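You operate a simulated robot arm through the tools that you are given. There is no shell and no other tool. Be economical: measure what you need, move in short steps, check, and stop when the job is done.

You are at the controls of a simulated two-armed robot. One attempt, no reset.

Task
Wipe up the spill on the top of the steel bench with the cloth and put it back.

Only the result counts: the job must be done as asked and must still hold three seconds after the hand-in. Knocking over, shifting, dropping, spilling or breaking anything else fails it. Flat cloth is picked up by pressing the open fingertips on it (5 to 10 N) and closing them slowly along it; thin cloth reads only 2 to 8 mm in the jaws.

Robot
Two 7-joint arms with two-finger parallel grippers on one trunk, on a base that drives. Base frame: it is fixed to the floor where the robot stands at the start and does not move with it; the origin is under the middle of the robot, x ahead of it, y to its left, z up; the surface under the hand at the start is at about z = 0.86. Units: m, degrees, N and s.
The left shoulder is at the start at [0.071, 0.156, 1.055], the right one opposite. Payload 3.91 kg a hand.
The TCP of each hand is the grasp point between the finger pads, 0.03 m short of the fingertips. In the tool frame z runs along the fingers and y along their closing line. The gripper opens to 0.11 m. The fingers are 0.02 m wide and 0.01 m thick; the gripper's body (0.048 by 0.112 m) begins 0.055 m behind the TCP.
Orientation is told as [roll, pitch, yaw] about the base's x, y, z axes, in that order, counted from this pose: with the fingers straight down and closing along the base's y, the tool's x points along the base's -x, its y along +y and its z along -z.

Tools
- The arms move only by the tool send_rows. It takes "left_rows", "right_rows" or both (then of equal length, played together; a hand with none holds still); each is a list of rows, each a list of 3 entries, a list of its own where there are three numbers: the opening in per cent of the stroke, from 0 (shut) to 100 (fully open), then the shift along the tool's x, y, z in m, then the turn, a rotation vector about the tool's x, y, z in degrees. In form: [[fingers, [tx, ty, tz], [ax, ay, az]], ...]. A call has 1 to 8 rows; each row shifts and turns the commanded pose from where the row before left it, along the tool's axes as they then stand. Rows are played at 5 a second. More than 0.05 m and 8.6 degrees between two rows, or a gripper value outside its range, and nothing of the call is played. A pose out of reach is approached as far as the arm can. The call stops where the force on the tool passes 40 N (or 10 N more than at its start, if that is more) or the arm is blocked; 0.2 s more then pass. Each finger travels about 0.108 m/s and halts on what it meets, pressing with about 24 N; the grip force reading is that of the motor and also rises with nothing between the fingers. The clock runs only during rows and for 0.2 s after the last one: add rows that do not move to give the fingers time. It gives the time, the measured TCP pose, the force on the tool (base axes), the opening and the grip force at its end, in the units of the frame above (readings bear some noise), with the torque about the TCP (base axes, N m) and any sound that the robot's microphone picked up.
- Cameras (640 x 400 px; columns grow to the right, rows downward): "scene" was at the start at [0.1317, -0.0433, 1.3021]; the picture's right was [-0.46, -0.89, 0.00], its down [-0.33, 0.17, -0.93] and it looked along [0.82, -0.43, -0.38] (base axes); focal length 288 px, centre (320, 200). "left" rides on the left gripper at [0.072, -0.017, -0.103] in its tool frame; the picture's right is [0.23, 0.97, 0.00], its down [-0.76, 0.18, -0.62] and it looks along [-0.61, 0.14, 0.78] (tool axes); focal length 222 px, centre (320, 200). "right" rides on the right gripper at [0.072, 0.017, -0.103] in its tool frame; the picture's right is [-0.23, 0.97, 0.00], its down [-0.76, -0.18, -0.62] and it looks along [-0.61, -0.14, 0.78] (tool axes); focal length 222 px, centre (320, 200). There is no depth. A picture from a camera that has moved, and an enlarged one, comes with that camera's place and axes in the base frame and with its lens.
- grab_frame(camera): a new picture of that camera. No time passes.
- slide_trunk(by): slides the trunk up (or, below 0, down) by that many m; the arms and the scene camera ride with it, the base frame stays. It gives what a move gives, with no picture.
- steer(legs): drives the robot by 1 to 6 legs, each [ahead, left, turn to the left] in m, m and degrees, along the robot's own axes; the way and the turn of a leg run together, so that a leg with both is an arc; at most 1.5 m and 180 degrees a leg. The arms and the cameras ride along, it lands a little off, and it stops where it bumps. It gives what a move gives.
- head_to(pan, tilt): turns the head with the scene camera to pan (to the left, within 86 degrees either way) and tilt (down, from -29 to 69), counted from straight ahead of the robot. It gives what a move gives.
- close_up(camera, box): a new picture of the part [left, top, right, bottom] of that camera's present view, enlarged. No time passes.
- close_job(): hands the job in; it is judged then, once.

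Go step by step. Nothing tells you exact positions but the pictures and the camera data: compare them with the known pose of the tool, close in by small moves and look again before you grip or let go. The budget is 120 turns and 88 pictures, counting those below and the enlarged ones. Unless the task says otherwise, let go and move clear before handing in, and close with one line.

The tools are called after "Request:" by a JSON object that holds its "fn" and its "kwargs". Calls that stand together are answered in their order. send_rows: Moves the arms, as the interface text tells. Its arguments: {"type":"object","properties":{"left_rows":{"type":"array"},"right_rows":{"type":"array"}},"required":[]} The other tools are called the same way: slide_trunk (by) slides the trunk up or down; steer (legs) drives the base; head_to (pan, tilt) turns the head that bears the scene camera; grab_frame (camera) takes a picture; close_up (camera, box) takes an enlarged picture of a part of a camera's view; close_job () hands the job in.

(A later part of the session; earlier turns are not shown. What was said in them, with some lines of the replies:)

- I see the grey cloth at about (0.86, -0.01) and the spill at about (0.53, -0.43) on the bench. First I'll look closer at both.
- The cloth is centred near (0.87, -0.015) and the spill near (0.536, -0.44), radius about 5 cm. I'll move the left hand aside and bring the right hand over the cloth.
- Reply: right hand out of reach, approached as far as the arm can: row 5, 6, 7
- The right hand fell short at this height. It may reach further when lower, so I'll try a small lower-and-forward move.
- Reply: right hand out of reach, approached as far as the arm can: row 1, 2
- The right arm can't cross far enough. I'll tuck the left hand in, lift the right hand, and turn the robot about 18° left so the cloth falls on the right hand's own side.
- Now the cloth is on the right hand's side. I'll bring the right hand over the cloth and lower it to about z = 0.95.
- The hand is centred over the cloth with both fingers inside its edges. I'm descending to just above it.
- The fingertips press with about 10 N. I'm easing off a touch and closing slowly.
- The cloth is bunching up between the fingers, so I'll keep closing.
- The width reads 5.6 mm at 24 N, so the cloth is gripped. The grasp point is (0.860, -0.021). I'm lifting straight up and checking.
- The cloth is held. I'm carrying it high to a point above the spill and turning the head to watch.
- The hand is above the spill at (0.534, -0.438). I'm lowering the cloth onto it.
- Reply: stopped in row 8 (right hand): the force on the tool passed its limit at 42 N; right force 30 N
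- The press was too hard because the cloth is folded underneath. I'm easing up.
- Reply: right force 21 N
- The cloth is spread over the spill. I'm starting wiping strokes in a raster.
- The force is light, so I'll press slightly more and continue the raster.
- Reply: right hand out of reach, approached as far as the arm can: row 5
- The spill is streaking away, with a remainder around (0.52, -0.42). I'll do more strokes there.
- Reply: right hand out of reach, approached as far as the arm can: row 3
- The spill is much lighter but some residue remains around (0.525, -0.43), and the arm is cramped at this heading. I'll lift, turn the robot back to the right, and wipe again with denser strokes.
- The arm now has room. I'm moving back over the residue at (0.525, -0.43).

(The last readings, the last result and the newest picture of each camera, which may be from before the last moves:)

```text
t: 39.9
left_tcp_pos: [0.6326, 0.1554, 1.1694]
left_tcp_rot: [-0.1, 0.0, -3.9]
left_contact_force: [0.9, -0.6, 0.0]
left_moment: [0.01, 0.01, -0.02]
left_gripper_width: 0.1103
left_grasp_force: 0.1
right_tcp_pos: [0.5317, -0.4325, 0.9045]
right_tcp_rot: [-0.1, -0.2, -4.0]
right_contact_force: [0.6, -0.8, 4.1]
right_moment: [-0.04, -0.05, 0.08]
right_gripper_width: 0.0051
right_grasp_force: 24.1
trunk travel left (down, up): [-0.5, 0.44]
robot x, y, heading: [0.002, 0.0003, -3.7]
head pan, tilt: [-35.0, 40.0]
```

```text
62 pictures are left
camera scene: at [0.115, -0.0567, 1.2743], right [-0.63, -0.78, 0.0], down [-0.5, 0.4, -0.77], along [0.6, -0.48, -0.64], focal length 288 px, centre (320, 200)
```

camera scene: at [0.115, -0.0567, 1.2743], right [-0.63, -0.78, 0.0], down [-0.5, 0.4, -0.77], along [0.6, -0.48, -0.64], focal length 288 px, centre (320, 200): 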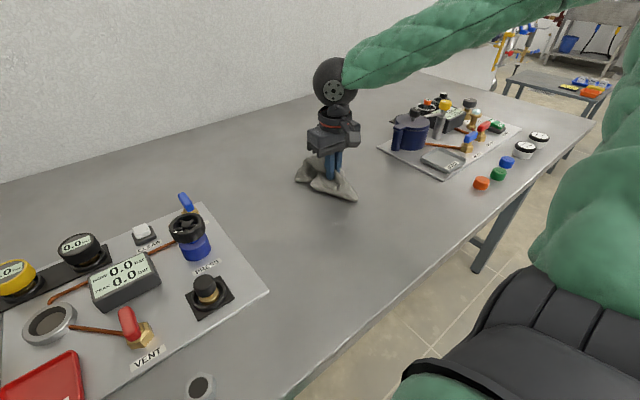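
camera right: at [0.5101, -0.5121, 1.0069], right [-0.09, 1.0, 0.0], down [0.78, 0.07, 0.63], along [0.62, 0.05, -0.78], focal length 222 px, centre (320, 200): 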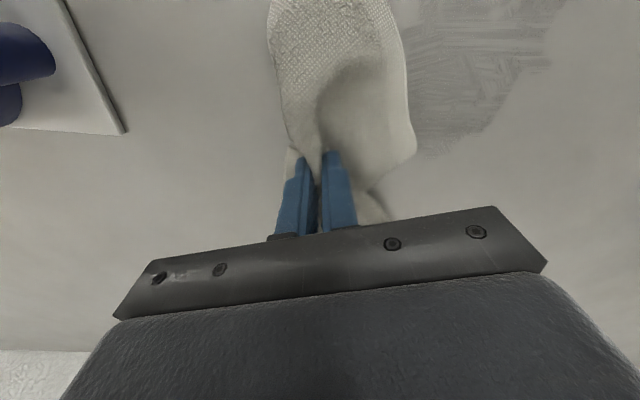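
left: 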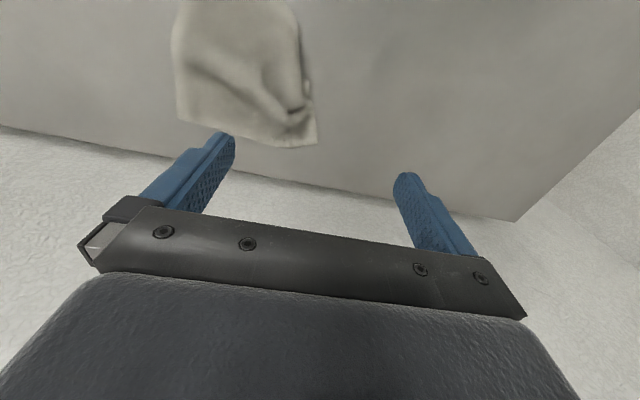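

Contact is light at 4 N. I'll press 3 mm more and run a dense raster along y, from the far edge to the near edge.

Request:
{"fn": "send_rows", "kwargs": {"right_rows": [[0, [-0.022, 0.03, 0.003], [0, 0, 0]], [0, [-0.022, 0.03, 0], [0, 0, 0]], [0, [0, -0.04, 0], [0, 0, 0]], [0, [0, -0.04, 0], [0, 0, 0]], [0, [0, -0.04, 0], [0, 0, 0]], [0, [0.016, 0, 0], [0, 0, 0]], [0, [0, 0.04, 0], [0, 0, 0]], [0, [0, 0.04, 0], [0, 0, 0]]]}}

Request:
{"fn": "send_rows", "kwargs": {"right_rows": [[0, [0, 0.04, 0], [0, 0, 0]], [0, [0.016, 0, 0], [0, 0, 0]], [0, [0, -0.04, 0], [0, 0, 0]], [0, [0, -0.04, 0], [0, 0, 0]], [0, [0, -0.04, 0], [0, 0, 0]], [0, [0.016, 0, 0], [0, 0, 0]], [0, [0, 0.04, 0], [0, 0, 0]], [0, [0, 0.04, 0], [0, 0, 0]]]}}

Request:
{"fn": "send_rows", "kwargs": {"right_rows": [[0, [0, 0.04, 0], [0, 0, 0]], [0, [0.016, 0, 0], [0, 0, 0]], [0, [0, -0.04, 0], [0, 0, 0]], [0, [0, -0.04, 0], [0, 0, 0]], [0, [0, -0.04, 0], [0, 0, 0]], [0, [0.016, 0, 0], [0, 0, 0]], [0, [0, 0.04, 0], [0, 0, 0]], [0, [0, 0.04, 0], [0, 0, 0]]]}}

Request:
{"fn": "send_rows", "kwargs": {"right_rows": [[0, [0, 0.04, 0], [0, 0, 0]], [0, [0.016, 0, 0], [0, 0, 0]], [0, [0, -0.04, 0], [0, 0, 0]], [0, [0, -0.04, 0], [0, 0, 0]], [0, [0, -0.04, 0], [0, 0, 0]], [0, [0.012, 0, 0], [0, 0, 0]], [0, [0, 0.04, 0], [0, 0, 0]], [0, [0, 0.04, 0], [0, 0, 0]]]}}

Request:
{"fn": "close_up", "kwargs": {"camera": "scene", "box": [256, 130, 416, 230]}}

```text
t: 41.7
left_tcp_pos: [0.6333, 0.1546, 1.1677]
left_tcp_rot: [0.0, 0.0, -3.9]
left_contact_force: [0.8, -0.8, -0.8]
left_moment: [0.0, -0.03, 0.02]
left_gripper_width: 0.1101
left_grasp_force: 0.1
right_tcp_pos: [0.5593, -0.4139, 0.9013]
right_tcp_rot: [-0.2, -0.2, -4.0]
right_contact_force: [0.3, -1.4, 6.2]
right_moment: [-0.1, -0.04, 0.05]
right_gripper_width: 0.0053
right_grasp_force: 24.3
trunk travel left (down, up): [-0.5, 0.44]
robot x, y, heading: [-0.0011, -0.0018, -4.1]
head pan, tilt: [-35.0, 40.0]
```

```text
t: 43.5
left_tcp_pos: [0.633, 0.156, 1.1682]
left_tcp_rot: [0.0, 0.0, -4.0]
left_contact_force: [0.3, -0.3, -0.1]
left_moment: [-0.02, -0.04, 0.02]
left_gripper_width: 0.11
left_grasp_force: 0.2
right_tcp_pos: [0.5278, -0.4109, 0.9009]
right_tcp_rot: [-0.3, -0.2, -4.1]
right_contact_force: [1.8, -3.0, 9.9]
right_moment: [-0.12, -0.07, 0.05]
right_gripper_width: 0.0051
right_grasp_force: 24.1
trunk travel left (down, up): [-0.5, 0.44]
robot x, y, heading: [-0.0002, 0.0015, -4.0]
head pan, tilt: [-35.0, 40.0]
```

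```text
t: 45.3
left_tcp_pos: [0.6333, 0.1544, 1.1677]
left_tcp_rot: [0.0, 0.0, -4.0]
left_contact_force: [-0.1, 0.1, 0.1]
left_moment: [0.01, 0.01, 0.02]
left_gripper_width: 0.1097
left_grasp_force: 0.0
right_tcp_pos: [0.4962, -0.4083, 0.9014]
right_tcp_rot: [-0.2, -0.4, -4.0]
right_contact_force: [0.1, -1.6, 8.2]
right_moment: [-0.09, -0.08, 0.0]
right_gripper_width: 0.0051
right_grasp_force: 24.1
trunk travel left (down, up): [-0.5, 0.44]
robot x, y, heading: [0.0007, 0.0044, -4.0]
head pan, tilt: [-35.0, 40.0]
```

```text
t: 47.1
left_tcp_pos: [0.6331, 0.1558, 1.166]
left_tcp_rot: [-0.1, 0.0, -3.9]
left_contact_force: [0.5, 0.7, -0.3]
left_moment: [-0.03, 0.0, -0.04]
left_gripper_width: 0.1099
left_grasp_force: 0.0
right_tcp_pos: [0.469, -0.4081, 0.9003]
right_tcp_rot: [-0.2, -0.2, -4.0]
right_contact_force: [-0.1, -2.0, 8.5]
right_moment: [-0.13, -0.05, 0.06]
right_gripper_width: 0.0054
right_grasp_force: 23.8
trunk travel left (down, up): [-0.5, 0.44]
robot x, y, heading: [0.0029, -0.0009, -4.0]
head pan, tilt: [-35.0, 40.0]
```

```text
4.00 times, centred on (336, 180) of scene
camera zoom: at [0.1152, -0.0556, 1.2742], right [-0.63, -0.78, 0.0], down [-0.5, 0.4, -0.77], along [0.59, -0.48, -0.64], focal length 1151 px, centre (256, 280)
```

zoom: 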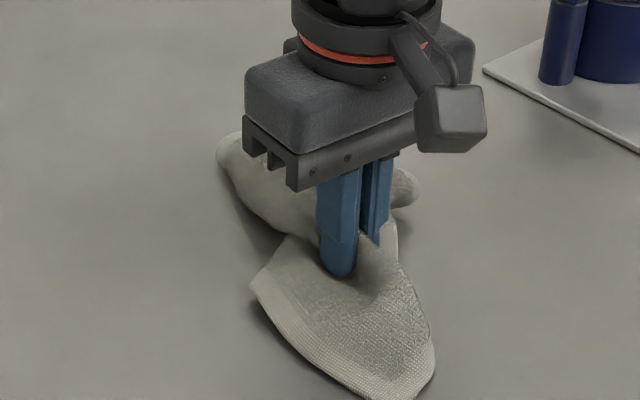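

I can't see the area under the cloth, so I'll lift and move aside a little to inspect.

Request:
{"fn": "send_rows", "kwargs": {"right_rows": [[0, [0, 0, -0.045], [0, 0, 0]], [0, [0, 0, -0.045], [0, 0, 0]], [0, [0, 0, -0.045], [0, 0, 0]], [0, [0, 0, -0.045], [0, 0, 0]], [0, [0, 0, -0.045], [0, 0, 0]], [0, [-0.04, 0, 0], [0, 0, 0]], [0, [-0.04, 0, 0], [0, 0, 0]], [0, [0, 0, 0], [0, 0, 0]]]}}

Request:
{"fn": "close_up", "kwargs": {"camera": "scene", "box": [256, 130, 416, 230]}}

```text
t: 48.9
left_tcp_pos: [0.6322, 0.1546, 1.1684]
left_tcp_rot: [0.0, 0.1, -4.1]
left_contact_force: [0.2, 0.8, 0.0]
left_moment: [-0.01, -0.01, -0.02]
left_gripper_width: 0.1098
left_grasp_force: 0.0
right_tcp_pos: [0.5468, -0.4118, 1.1295]
right_tcp_rot: [-0.1, -0.2, -3.9]
right_contact_force: [-0.4, 0.6, -0.1]
right_moment: [0.0, 0.01, 0.03]
right_gripper_width: 0.0049
right_grasp_force: 24.0
trunk travel left (down, up): [-0.5, 0.44]
robot x, y, heading: [-0.0012, -0.0011, -3.9]
head pan, tilt: [-35.0, 40.0]
```

```text
4.00 times, centred on (336, 180) of scene
camera zoom: at [0.1146, -0.0571, 1.2742], right [-0.63, -0.78, 0.0], down [-0.5, 0.4, -0.77], along [0.6, -0.48, -0.64], focal length 1151 px, centre (256, 280)
```

zoom: 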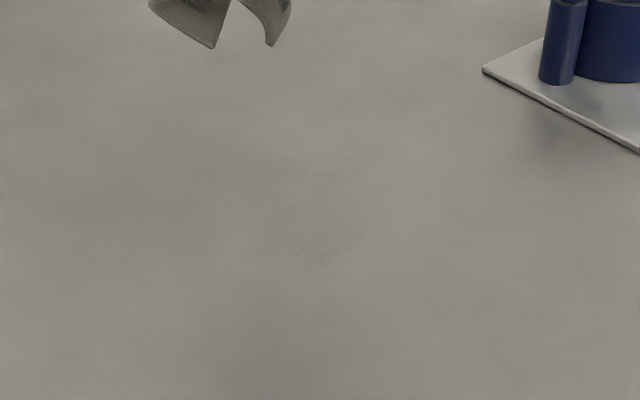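

Only very faint traces remain around (0.526, -0.436). I'll do one more dense pass, with strokes along x this time.

Request:
{"fn": "send_rows", "kwargs": {"right_rows": [[0, [0, 0, 0.045], [0, 0, 0]], [0, [0, 0, 0.045], [0, 0, 0]], [0, [0, 0, 0.045], [0, 0, 0]], [0, [0, 0, 0.045], [0, 0, 0]], [0, [-0.03, 0.02, 0.035], [0, 0, 0]], [0, [0, 0, 0.01], [0, 0, 0]], [0, [0, 0, 0.003], [0, 0, 0]], [0, [0, 0, 0], [0, 0, 0]]]}}

Request:
{"fn": "send_rows", "kwargs": {"right_rows": [[0, [0.04, 0, 0], [0, 0, 0]], [0, [0.04, 0, 0], [0, 0, 0]], [0, [0.03, 0, 0], [0, 0, 0]], [0, [0, -0.015, 0], [0, 0, 0]], [0, [-0.04, 0, 0], [0, 0, 0]], [0, [-0.04, 0, 0], [0, 0, 0]], [0, [-0.03, 0, 0], [0, 0, 0]], [0, [0, -0.015, 0], [0, 0, 0]]]}}

Request:
{"fn": "send_rows", "kwargs": {"right_rows": [[0, [0.04, 0, 0], [0, 0, 0]], [0, [0.04, 0, 0], [0, 0, 0]], [0, [0.03, 0, 0], [0, 0, 0]], [0, [0, -0.015, 0], [0, 0, 0]], [0, [-0.04, 0, 0], [0, 0, 0]], [0, [-0.04, 0, 0], [0, 0, 0]], [0, [-0.03, 0, 0], [0, 0, 0]], [0, [0, -0.015, 0], [0, 0, 0]]]}}

Request:
{"fn": "send_rows", "kwargs": {"right_rows": [[0, [0.04, 0, 0], [0, 0, 0]], [0, [0.04, 0, 0], [0, 0, 0]], [0, [0.03, 0, 0], [0, 0, 0]], [0, [0, -0.015, 0], [0, 0, 0]], [0, [-0.04, 0, 0], [0, 0, 0]], [0, [-0.04, 0, 0], [0, 0, 0]], [0, [-0.03, 0, 0], [0, 0, 0]], [0, [0, -0.015, 0], [0, 0, 0]]]}}

Request:
{"fn": "send_rows", "kwargs": {"right_rows": [[0, [0.04, 0, 0], [0, 0, 0]], [0, [0.04, 0, 0], [0, 0, 0]], [0, [0.03, 0, 0], [0, 0, 0]], [0, [0, 0.015, 0], [0, 0, 0]], [0, [-0.04, 0, 0], [0, 0, 0]], [0, [-0.04, 0, 0], [0, 0, 0]], [0, [-0.03, 0, 0], [0, 0, 0]], [0, [0, 0, -0.02], [0, 0, 0]]]}}

Request:
{"fn": "send_rows", "kwargs": {"right_rows": [[0, [0, 0, -0.045], [0, 0, 0]], [0, [0, 0, -0.045], [0, 0, 0]], [0, [0, 0, -0.045], [0, 0, 0]], [0, [0, 0, -0.045], [0, 0, 0]], [0, [0, 0, -0.045], [0, 0, 0]], [0, [0, 0, 0], [0, 0, 0]]]}}

Request:
{"fn": "close_up", "kwargs": {"camera": "scene", "box": [256, 130, 416, 230]}}

```text
refused: row 5 steps farther than a row can; nothing moved
```

```text
t: 50.7
left_tcp_pos: [0.6324, 0.1542, 1.1689]
left_tcp_rot: [0.1, 0.0, -3.9]
left_contact_force: [0.1, -0.2, 0.2]
left_moment: [0.06, -0.02, -0.03]
left_gripper_width: 0.11
left_grasp_force: 0.0
right_tcp_pos: [0.546, -0.4437, 1.1276]
right_tcp_rot: [-0.1, -0.3, -4.0]
right_contact_force: [-0.1, -1.0, -0.8]
right_moment: [0.0, -0.03, 0.05]
right_gripper_width: 0.0051
right_grasp_force: 24.2
trunk travel left (down, up): [-0.5, 0.44]
robot x, y, heading: [0.0019, 0.0014, -4.2]
head pan, tilt: [-35.0, 40.0]
```

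```text
t: 52.5
left_tcp_pos: [0.6325, 0.1544, 1.1691]
left_tcp_rot: [0.1, 0.0, -3.9]
left_contact_force: [-0.5, -0.8, 0.5]
left_moment: [0.01, 0.0, 0.0]
left_gripper_width: 0.1101
left_grasp_force: 0.1
right_tcp_pos: [0.5441, -0.4736, 1.1273]
right_tcp_rot: [-0.1, -0.3, -3.9]
right_contact_force: [-0.1, 0.1, 0.3]
right_moment: [0.0, -0.03, 0.05]
right_gripper_width: 0.0053
right_grasp_force: 23.6
trunk travel left (down, up): [-0.5, 0.44]
robot x, y, heading: [0.0022, 0.0039, -4.0]
head pan, tilt: [-35.0, 40.0]
```

```text
t: 54.3
left_tcp_pos: [0.6329, 0.1548, 1.1688]
left_tcp_rot: [0.1, 0.0, -4.0]
left_contact_force: [-0.2, 0.3, 0.4]
left_moment: [0.03, 0.04, 0.03]
left_gripper_width: 0.1101
left_grasp_force: 0.0
right_tcp_pos: [0.543, -0.5034, 1.1261]
right_tcp_rot: [-0.1, -0.2, -4.0]
right_contact_force: [-0.3, 0.2, -0.5]
right_moment: [0.01, 0.01, 0.02]
right_gripper_width: 0.0048
right_grasp_force: 24.1
trunk travel left (down, up): [-0.5, 0.44]
robot x, y, heading: [-0.0015, -0.0022, -3.9]
head pan, tilt: [-35.0, 40.0]
```

```text
t: 56.1
left_tcp_pos: [0.6323, 0.1561, 1.1686]
left_tcp_rot: [0.0, 0.1, -4.0]
left_contact_force: [0.3, 0.1, -0.4]
left_moment: [0.01, -0.04, 0.0]
left_gripper_width: 0.1099
left_grasp_force: 0.0
right_tcp_pos: [0.5422, -0.487, 1.1479]
right_tcp_rot: [-0.1, -0.2, -3.9]
right_contact_force: [-0.1, -0.1, -0.2]
right_moment: [-0.03, -0.02, 0.03]
right_gripper_width: 0.0051
right_grasp_force: 24.2
trunk travel left (down, up): [-0.5, 0.44]
robot x, y, heading: [-0.0018, 0.0019, -3.9]
head pan, tilt: [-35.0, 40.0]
```

```text
t: 57.5
left_tcp_pos: [0.6333, 0.1546, 1.1669]
left_tcp_rot: [0.0, 0.0, -3.8]
left_contact_force: [0.1, 0.7, -0.3]
left_moment: [0.05, -0.03, -0.01]
left_gripper_width: 0.1101
left_grasp_force: 0.0
right_tcp_pos: [0.5422, -0.4877, 1.3713]
right_tcp_rot: [-0.2, -0.2, -4.0]
right_contact_force: [0.3, -0.2, 0.0]
right_moment: [0.02, 0.0, 0.05]
right_gripper_width: 0.0051
right_grasp_force: 24.0
trunk travel left (down, up): [-0.5, 0.44]
robot x, y, heading: [0.0003, -0.0018, -3.7]
head pan, tilt: [-35.0, 40.0]
```

```text
4.00 times, centred on (336, 180) of scene
camera zoom: at [0.1154, -0.0575, 1.2741], right [-0.63, -0.78, 0.0], down [-0.5, 0.4, -0.77], along [0.6, -0.48, -0.64], focal length 1151 px, centre (256, 280)
```

zoom: 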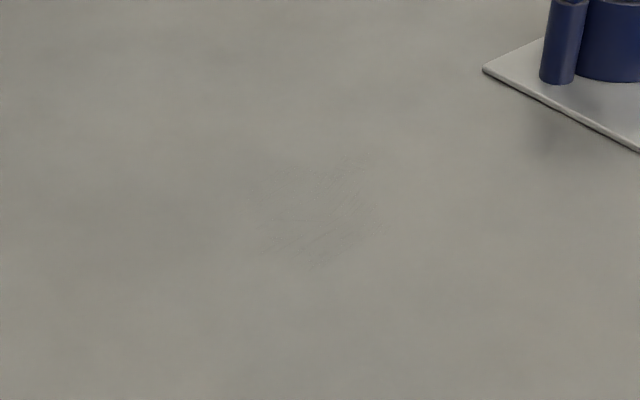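

The descent was refused, so those strokes harmlessly ran in the air. I'm descending properly now to the corner of the area.

Request:
{"fn": "send_rows", "kwargs": {"right_rows": [[0, [0, 0, 0.049], [0, 0, 0]], [0, [0, 0, 0.049], [0, 0, 0]], [0, [0, 0, 0.049], [0, 0, 0]], [0, [0, 0, 0.049], [0, 0, 0]], [0, [0, 0, 0.049], [0, 0, 0]], [0, [0, 0, 0.049], [0, 0, 0]], [0, [0, 0, 0.049], [0, 0, 0]], [0, [0, 0, 0.049], [0, 0, 0]]]}}

Request:
{"fn": "send_rows", "kwargs": {"right_rows": [[0, [-0.02, 0, 0.035], [0, 0, 0]], [0, [-0.02, 0, 0.03], [0, 0, 0]], [0, [0, 0, 0.011], [0, 0, 0]], [0, [0, 0, 0], [0, 0, 0]]]}}

```text
t: 59.3
left_tcp_pos: [0.6334, 0.1541, 1.1678]
left_tcp_rot: [0.0, 0.1, -3.8]
left_contact_force: [-0.3, -0.1, 0.0]
left_moment: [0.02, 0.02, 0.0]
left_gripper_width: 0.1097
left_grasp_force: 0.0
right_tcp_pos: [0.543, -0.4867, 0.9782]
right_tcp_rot: [-0.1, -0.2, -4.1]
right_contact_force: [-1.1, -0.5, 0.7]
right_moment: [0.0, 0.04, 0.08]
right_gripper_width: 0.0051
right_grasp_force: 23.9
trunk travel left (down, up): [-0.5, 0.44]
robot x, y, heading: [-0.0026, 0.004, -4.3]
head pan, tilt: [-35.0, 40.0]
```

```text
t: 60.3
left_tcp_pos: [0.6323, 0.1569, 1.1682]
left_tcp_rot: [0.0, 0.0, -3.9]
left_contact_force: [0.3, 0.4, -0.2]
left_moment: [0.03, 0.0, 0.0]
left_gripper_width: 0.1098
left_grasp_force: 0.2
right_tcp_pos: [0.5836, -0.4894, 0.9041]
right_tcp_rot: [-0.2, -0.4, -4.0]
right_contact_force: [-1.0, -2.1, 8.2]
right_moment: [0.01, 0.06, 0.02]
right_gripper_width: 0.0049
right_grasp_force: 24.3
trunk travel left (down, up): [-0.5, 0.44]
robot x, y, heading: [0.001, 0.0009, -3.7]
head pan, tilt: [-35.0, 40.0]
```

Contact is good at 8 N. I'm stroking along x while stepping in +y.

Request:
{"fn": "send_rows", "kwargs": {"right_rows": [[0, [0.04, 0, 0.001], [0, 0, 0]], [0, [0.04, 0, 0], [0, 0, 0]], [0, [0.03, 0, 0], [0, 0, 0]], [0, [0, 0.015, 0], [0, 0, 0]], [0, [-0.04, 0, 0], [0, 0, 0]], [0, [-0.04, 0, 0], [0, 0, 0]], [0, [-0.03, 0, 0], [0, 0, 0]], [0, [0, 0.015, 0], [0, 0, 0]]]}}

Request:
{"fn": "send_rows", "kwargs": {"right_rows": [[0, [0.04, 0, 0], [0, 0, 0]], [0, [0.04, 0, 0], [0, 0, 0]], [0, [0.03, 0, 0], [0, 0, 0]], [0, [0, 0.015, 0], [0, 0, 0]], [0, [-0.04, 0, 0], [0, 0, 0]], [0, [-0.04, 0, 0], [0, 0, 0]], [0, [-0.03, 0, 0], [0, 0, 0]], [0, [0, 0.015, 0], [0, 0, 0]]]}}

Request:
{"fn": "send_rows", "kwargs": {"right_rows": [[0, [0.04, 0, 0], [0, 0, 0]], [0, [0.04, 0, 0], [0, 0, 0]], [0, [0.03, 0, 0], [0, 0, 0]], [0, [0, 0.015, 0], [0, 0, 0]], [0, [-0.04, 0, 0], [0, 0, 0]], [0, [-0.04, 0, 0], [0, 0, 0]], [0, [-0.03, 0, 0], [0, 0, 0]], [0, [0, 0.015, 0], [0, 0, 0]]]}}

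Request:
{"fn": "send_rows", "kwargs": {"right_rows": [[0, [0.04, 0, 0], [0, 0, 0]], [0, [0.04, 0, 0], [0, 0, 0]], [0, [0.03, 0, 0], [0, 0, 0]], [0, [0, 0.015, 0], [0, 0, 0]], [0, [-0.04, 0, 0], [0, 0, 0]], [0, [-0.04, 0, 0], [0, 0, 0]], [0, [-0.03, 0, 0], [0, 0, 0]], [0, [0, 0, 0], [0, 0, 0]]]}}

Request:
{"fn": "send_rows", "kwargs": {"right_rows": [[0, [0, 0, -0.045], [0, 0, 0]], [0, [0, 0, -0.045], [0, 0, 0]], [0, [0, 0, -0.045], [0, 0, 0]], [0, [0, 0, -0.045], [0, 0, 0]], [0, [0, 0, -0.045], [0, 0, 0]], [0, [0, 0, 0], [0, 0, 0]]]}}

Request:
{"fn": "close_up", "kwargs": {"camera": "scene", "box": [256, 130, 416, 230]}}

Request:
{"fn": "grab_frame", "kwargs": {"camera": "scene"}}

```text
t: 62.1
left_tcp_pos: [0.6329, 0.1554, 1.1665]
left_tcp_rot: [0.0, 0.0, -3.8]
left_contact_force: [0.2, -0.7, -1.4]
left_moment: [0.02, 0.01, -0.03]
left_gripper_width: 0.1101
left_grasp_force: 0.0
right_tcp_pos: [0.5857, -0.4598, 0.9024]
right_tcp_rot: [-0.2, -0.2, -4.1]
right_contact_force: [0.1, -2.0, 8.5]
right_moment: [-0.06, -0.01, 0.04]
right_gripper_width: 0.0054
right_grasp_force: 24.7
trunk travel left (down, up): [-0.5, 0.44]
robot x, y, heading: [-0.0028, -0.0002, -4.0]
head pan, tilt: [-35.0, 40.0]
```

```text
t: 63.9
left_tcp_pos: [0.6324, 0.1552, 1.1683]
left_tcp_rot: [0.0, 0.0, -3.9]
left_contact_force: [0.6, -0.6, 0.2]
left_moment: [-0.02, 0.01, -0.01]
left_gripper_width: 0.1099
left_grasp_force: 0.1
right_tcp_pos: [0.5891, -0.429, 0.9033]
right_tcp_rot: [-0.1, -0.2, -4.0]
right_contact_force: [-0.7, -2.5, 9.5]
right_moment: [-0.06, -0.01, 0.05]
right_gripper_width: 0.0054
right_grasp_force: 24.3
trunk travel left (down, up): [-0.5, 0.44]
robot x, y, heading: [-0.0012, -0.0008, -3.9]
head pan, tilt: [-35.0, 40.0]
```

```text
t: 65.7
left_tcp_pos: [0.6319, 0.1569, 1.1678]
left_tcp_rot: [0.0, 0.0, -4.0]
left_contact_force: [-0.9, 0.0, 0.3]
left_moment: [0.01, -0.02, -0.03]
left_gripper_width: 0.1098
left_grasp_force: 0.0
right_tcp_pos: [0.5894, -0.3996, 0.904]
right_tcp_rot: [-0.2, -0.2, -4.0]
right_contact_force: [0.5, -2.0, 9.5]
right_moment: [-0.07, -0.03, 0.07]
right_gripper_width: 0.0053
right_grasp_force: 23.4
trunk travel left (down, up): [-0.5, 0.44]
robot x, y, heading: [-0.0016, 0.0008, -3.9]
head pan, tilt: [-35.0, 40.0]
```

```text
t: 67.5
left_tcp_pos: [0.6318, 0.1555, 1.1667]
left_tcp_rot: [0.0, 0.0, -3.9]
left_contact_force: [-0.1, -0.1, 0.6]
left_moment: [0.0, -0.02, 0.01]
left_gripper_width: 0.1101
left_grasp_force: 0.1
right_tcp_pos: [0.5903, -0.386, 0.9037]
right_tcp_rot: [-0.2, -0.2, -3.9]
right_contact_force: [-1.7, 0.1, 6.6]
right_moment: [0.05, 0.0, 0.04]
right_gripper_width: 0.0055
right_grasp_force: 23.5
trunk travel left (down, up): [-0.5, 0.44]
robot x, y, heading: [0.0024, -0.0032, -4.0]
head pan, tilt: [-35.0, 40.0]
```

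```text
t: 68.9
left_tcp_pos: [0.6328, 0.1546, 1.1679]
left_tcp_rot: [0.0, 0.1, -3.9]
left_contact_force: [-0.1, 0.0, 0.4]
left_moment: [0.04, -0.01, -0.02]
left_gripper_width: 0.1098
left_grasp_force: 0.0
right_tcp_pos: [0.5899, -0.3851, 1.127]
right_tcp_rot: [-0.1, -0.1, -4.0]
right_contact_force: [0.6, 0.1, -0.7]
right_moment: [0.06, 0.01, 0.01]
right_gripper_width: 0.0051
right_grasp_force: 23.9
trunk travel left (down, up): [-0.5, 0.44]
robot x, y, heading: [0.0016, 0.0035, -3.7]
head pan, tilt: [-35.0, 40.0]
```

```text
4.00 times, centred on (336, 180) of scene
camera zoom: at [0.1159, -0.0573, 1.274], right [-0.63, -0.78, 0.0], down [-0.5, 0.4, -0.77], along [0.6, -0.48, -0.64], focal length 1151 px, centre (256, 280)
```

zoom: 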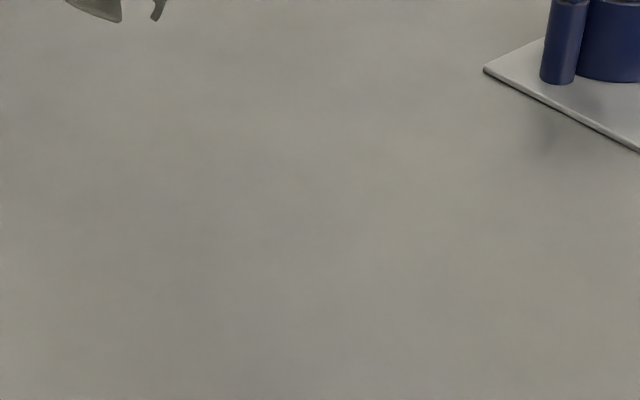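

```text
57 pictures are left
camera scene: at [0.1159, -0.0573, 1.274], right [-0.63, -0.78, 0.0], down [-0.5, 0.4, -0.77], along [0.6, -0.48, -0.64], focal length 288 px, centre (320, 200)
```

scene: 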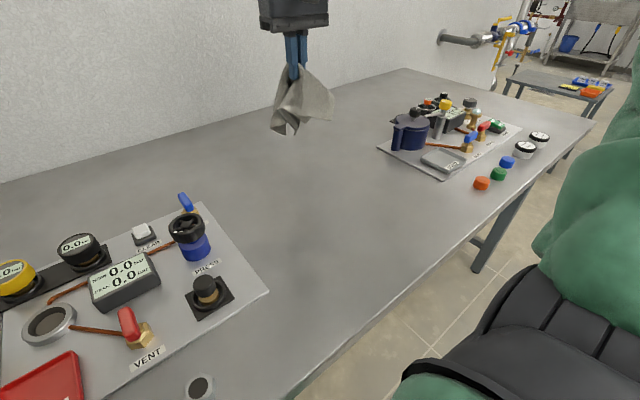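

The spill is gone. I'm raising the cloth and turning the robot back left to return it.

Request:
{"fn": "send_rows", "kwargs": {"right_rows": [[0, [0, 0, -0.04], [0, 0, 0]], [0, [0, 0, -0.03], [0, 0, 0]], [0, [0, 0, 0], [0, 0, 0]]]}}

Request:
{"fn": "steer", "kwargs": {"legs": [[0, 0, 22]]}}

Request:
{"fn": "head_to", "kwargs": {"pan": -15, "tilt": 40}}

```text
t: 69.7
left_tcp_pos: [0.6327, 0.1542, 1.1679]
left_tcp_rot: [-0.1, 0.1, -3.9]
left_contact_force: [0.1, 0.8, 0.8]
left_moment: [0.0, 0.02, -0.02]
left_gripper_width: 0.1099
left_grasp_force: 0.1
right_tcp_pos: [0.5905, -0.3841, 1.1971]
right_tcp_rot: [-0.1, -0.2, -4.0]
right_contact_force: [-0.1, -0.3, 0.0]
right_moment: [-0.05, 0.01, 0.05]
right_gripper_width: 0.0051
right_grasp_force: 23.4
trunk travel left (down, up): [-0.5, 0.44]
robot x, y, heading: [-0.0005, -0.0014, -3.7]
head pan, tilt: [-35.0, 40.0]
```

```text
t: 71.3
left_tcp_pos: [0.5277, 0.3834, 1.167]
left_tcp_rot: [0.1, -0.1, 18.2]
left_contact_force: [0.8, 1.1, 0.9]
left_moment: [0.0, 0.01, -0.01]
left_gripper_width: 0.1101
left_grasp_force: 0.2
right_tcp_pos: [0.692, -0.1331, 1.1974]
right_tcp_rot: [-0.2, -0.1, 18.2]
right_contact_force: [0.5, 0.6, -0.2]
right_moment: [-0.02, 0.0, -0.1]
right_gripper_width: 0.0052
right_grasp_force: 24.0
trunk travel left (down, up): [-0.5, 0.44]
robot x, y, heading: [-0.0065, 0.0026, 18.0]
head pan, tilt: [-35.0, 40.0]
```

```text
t: 72.1
left_tcp_pos: [0.5284, 0.3819, 1.1679]
left_tcp_rot: [-0.1, 0.1, 18.3]
left_contact_force: [0.1, -0.5, -0.3]
left_moment: [-0.02, 0.0, 0.01]
left_gripper_width: 0.1099
left_grasp_force: 0.1
right_tcp_pos: [0.6921, -0.1333, 1.1973]
right_tcp_rot: [0.0, -0.2, 18.2]
right_contact_force: [0.0, 0.4, -0.8]
right_moment: [0.03, -0.01, -0.08]
right_gripper_width: 0.0051
right_grasp_force: 24.4
trunk travel left (down, up): [-0.5, 0.44]
robot x, y, heading: [0.0004, 0.001, 18.6]
head pan, tilt: [-15.0, 40.0]
```

Now I'm moving over the cloth's original place at (0.862, -0.02).

Request:
{"fn": "send_rows", "kwargs": {"right_rows": [[0, [-0.0395, 0.011, 0], [0, 0, 0]], [0, [-0.0395, 0.011, 0.02], [0, 0, 0]], [0, [-0.0395, 0.011, 0.025], [0, 0, 0]], [0, [-0.0395, 0.011, 0.025], [0, 0, 0]], [0, [-0.0395, 0.011, 0.025], [0, 0, 0]], [0, [0, 0, 0.0], [0, 0, 0]]]}}

Request:
{"fn": "grab_frame", "kwargs": {"camera": "scene"}}

```text
t: 73.5
left_tcp_pos: [0.5271, 0.3823, 1.169]
left_tcp_rot: [0.0, -0.1, 18.3]
left_contact_force: [0.3, -0.5, -0.7]
left_moment: [0.01, -0.05, 0.02]
left_gripper_width: 0.11
left_grasp_force: 0.1
right_tcp_pos: [0.8616, -0.0179, 1.1055]
right_tcp_rot: [-0.1, -0.2, 18.2]
right_contact_force: [0.1, -0.2, 0.2]
right_moment: [0.01, -0.01, -0.08]
right_gripper_width: 0.0053
right_grasp_force: 24.0
trunk travel left (down, up): [-0.5, 0.44]
robot x, y, heading: [-0.0015, 0.0015, 18.2]
head pan, tilt: [-15.0, 40.0]
```

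```text
56 pictures are left
camera scene: at [0.1304, 0.0202, 1.2744], right [0.06, -1.0, 0.0], down [-0.64, -0.04, -0.77], along [0.77, 0.04, -0.64], focal length 288 px, centre (320, 200)
```

scene: 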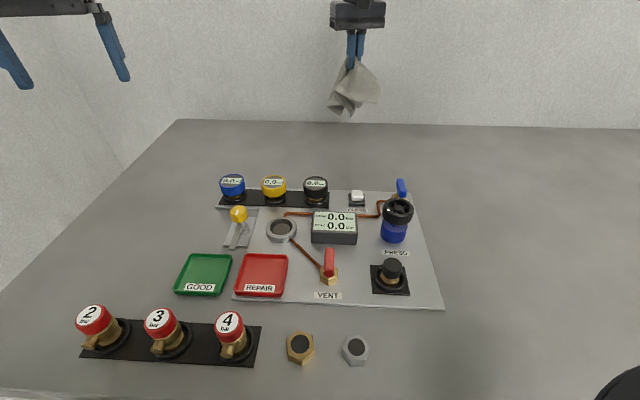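

I'm lowering the cloth onto the bench.

Request:
{"fn": "send_rows", "kwargs": {"right_rows": [[0, [0, 0, 0.045], [0, 0, 0]], [0, [0, 0, 0.045], [0, 0, 0]], [0, [0, 0, 0.045], [0, 0, 0]], [0, [0, 0, 0.04], [0, 0, 0]], [0, [0, 0, 0.025], [0, 0, 0]], [0, [0, 0, 0], [0, 0, 0]]]}}

Request:
{"fn": "grab_frame", "kwargs": {"camera": "scene"}}

```text
t: 74.9
left_tcp_pos: [0.5268, 0.384, 1.1681]
left_tcp_rot: [-0.1, 0.0, 18.4]
left_contact_force: [-0.7, -0.4, -0.1]
left_moment: [0.0, 0.03, 0.0]
left_gripper_width: 0.11
left_grasp_force: 0.1
right_tcp_pos: [0.8637, -0.0201, 0.9046]
right_tcp_rot: [-0.1, -0.1, 18.2]
right_contact_force: [1.1, -0.3, 5.2]
right_moment: [0.0, -0.06, -0.06]
right_gripper_width: 0.0048
right_grasp_force: 23.9
trunk travel left (down, up): [-0.5, 0.44]
robot x, y, heading: [-0.0044, 0.0007, 18.3]
head pan, tilt: [-15.0, 40.0]
```

```text
55 pictures are left
camera scene: at [0.1313, 0.0208, 1.2743], right [0.06, -1.0, 0.0], down [-0.64, -0.04, -0.77], along [0.76, 0.04, -0.64], focal length 288 px, centre (320, 200)
```

scene: 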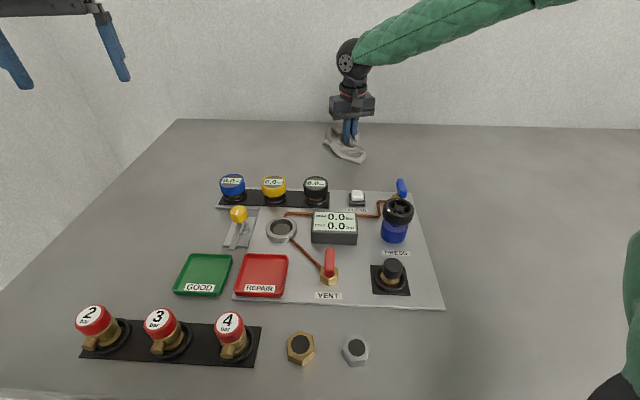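

The cloth is down at its place. I'm opening slowly and lifting straight up.

Request:
{"fn": "send_rows", "kwargs": {"right_rows": [[10, [0, 0, 0], [0, 0, 0]], [20, [0, 0, 0], [0, 0, 0]], [30, [0, 0, 0], [0, 0, 0]], [40, [0, 0, -0.003], [0, 0, 0]], [40, [0, 0, -0.01], [0, 0, 0]], [40, [0, 0, -0.02], [0, 0, 0]], [40, [0, 0, -0.03], [0, 0, 0]], [40, [0, 0, 0], [0, 0, 0]]]}}

Request:
{"fn": "grab_frame", "kwargs": {"camera": "right"}}

Request:
{"fn": "grab_frame", "kwargs": {"camera": "scene"}}

```text
t: 76.7
left_tcp_pos: [0.5294, 0.3833, 1.1667]
left_tcp_rot: [0.0, 0.1, 18.3]
left_contact_force: [0.2, -0.3, -0.4]
left_moment: [0.01, 0.0, 0.0]
left_gripper_width: 0.1101
left_grasp_force: 0.1
right_tcp_pos: [0.8647, -0.0192, 0.9657]
right_tcp_rot: [-0.2, -0.1, 18.2]
right_contact_force: [0.1, 0.0, -0.5]
right_moment: [-0.01, 0.0, -0.01]
right_gripper_width: 0.0438
right_grasp_force: 0.0
trunk travel left (down, up): [-0.5, 0.44]
robot x, y, heading: [-0.0, 0.0004, 18.3]
head pan, tilt: [-15.0, 40.0]
```

```text
54 pictures are left
camera right: at [0.7899, -0.0251, 1.0702], right [-0.09, 1.0, 0.0], down [0.78, 0.07, 0.63], along [0.62, 0.05, -0.78], focal length 222 px, centre (320, 200)
```

right: 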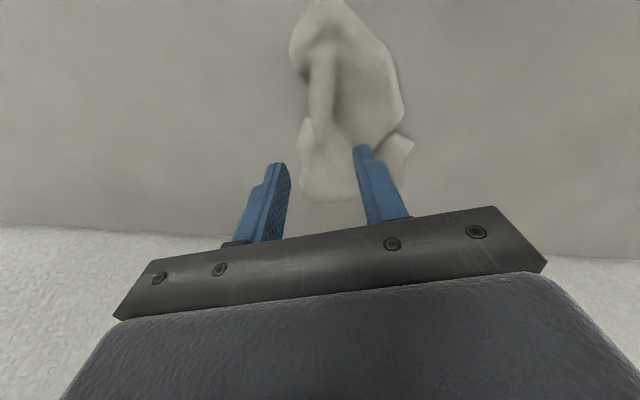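

```text
53 pictures are left
camera scene: at [0.1324, 0.0209, 1.274], right [0.06, -1.0, 0.0], down [-0.64, -0.04, -0.77], along [0.76, 0.04, -0.64], focal length 288 px, centre (320, 200)
```

scene: 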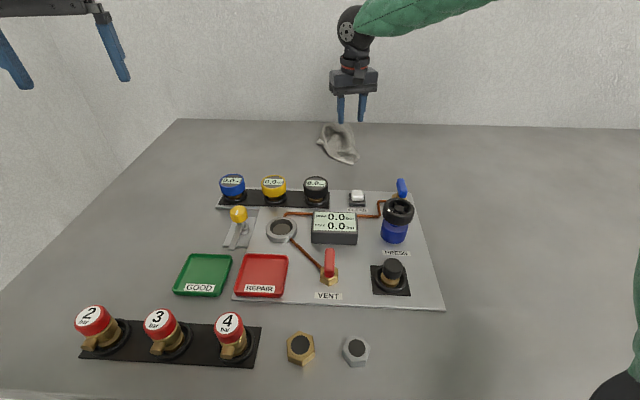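

The cloth is released within about 2 cm of its original spot. I'm moving the hand clear, then taking a last look at the bench.

Request:
{"fn": "send_rows", "kwargs": {"right_rows": [[40, [0, 0, -0.045], [0, 0, 0]], [40, [0, 0, -0.045], [0, 0, 0]], [40, [0, 0, -0.045], [0, 0, 0]], [40, [0.04, -0.02, 0], [0, 0, 0]], [40, [0.04, -0.02, 0], [0, 0, 0]], [40, [0.04, -0.02, 0], [0, 0, 0]], [40, [0, 0, 0], [0, 0, 0]]]}}

Request:
{"fn": "head_to", "kwargs": {"pan": -40, "tilt": 40}}

Request:
{"fn": "grab_frame", "kwargs": {"camera": "scene"}}

Request:
{"fn": "close_up", "kwargs": {"camera": "scene", "box": [320, 110, 560, 260]}}

```text
t: 78.3
left_tcp_pos: [0.529, 0.385, 1.1669]
left_tcp_rot: [0.0, 0.1, 18.4]
left_contact_force: [-0.3, -0.1, 0.5]
left_moment: [-0.04, 0.0, -0.02]
left_gripper_width: 0.11
left_grasp_force: 0.1
right_tcp_pos: [0.7683, -0.1122, 1.0996]
right_tcp_rot: [-0.3, -0.2, 18.2]
right_contact_force: [-0.2, 0.8, 0.2]
right_moment: [-0.04, 0.0, 0.01]
right_gripper_width: 0.0436
right_grasp_force: 0.0
trunk travel left (down, up): [-0.5, 0.44]
robot x, y, heading: [0.0029, 0.003, 18.1]
head pan, tilt: [-15.0, 40.0]
```

```text
t: 79.2
left_tcp_pos: [0.5267, 0.3836, 1.1676]
left_tcp_rot: [0.1, 0.0, 18.4]
left_contact_force: [0.4, -0.1, 0.4]
left_moment: [0.0, 0.0, -0.02]
left_gripper_width: 0.11
left_grasp_force: 0.1
right_tcp_pos: [0.7672, -0.114, 1.1004]
right_tcp_rot: [-0.2, -0.2, 18.2]
right_contact_force: [-0.1, 0.3, -0.2]
right_moment: [-0.01, 0.03, 0.0]
right_gripper_width: 0.0437
right_grasp_force: 0.1
trunk travel left (down, up): [-0.5, 0.44]
robot x, y, heading: [-0.001, -0.0001, 18.3]
head pan, tilt: [-40.0, 40.0]
```

```text
52 pictures are left
camera scene: at [0.126, -0.0153, 1.2741], right [-0.37, -0.93, 0.0], down [-0.6, 0.24, -0.77], along [0.71, -0.28, -0.64], focal length 288 px, centre (320, 200)
```

scene: 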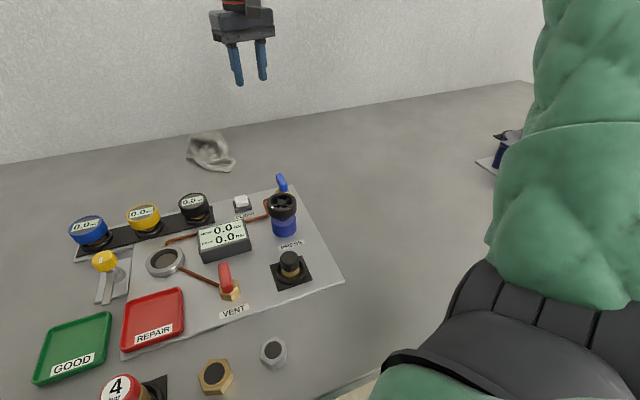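

```text
2.67 times, centred on (440, 185) of scene
camera zoom: at [0.126, -0.0153, 1.2741], right [-0.37, -0.93, 0.0], down [-0.6, 0.24, -0.77], along [0.71, -0.28, -0.64], focal length 767 px, centre (0, 240)
```

zoom: 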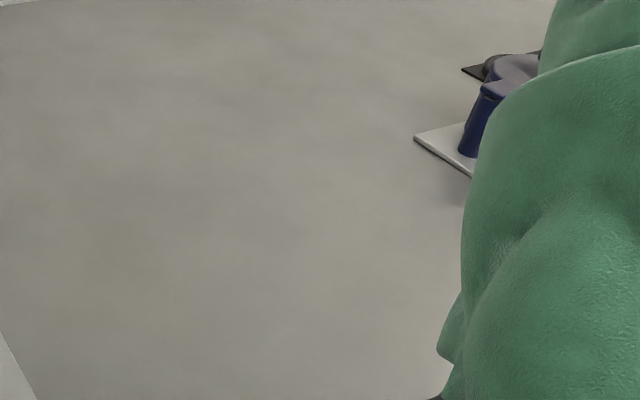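

The bench is clean where the spill was, the cloth is back in its place, and both hands are clear, so I'm handing in.

Request:
{"fn": "close_job", "kwargs": {}}

```text
The job is handed in.
```

The spill on the bench is wiped up with no trace visible in the last pictures. The cloth is back within about 2 cm of where it started, more crumpled than before, and I saw nothing else on the bench disturbed.
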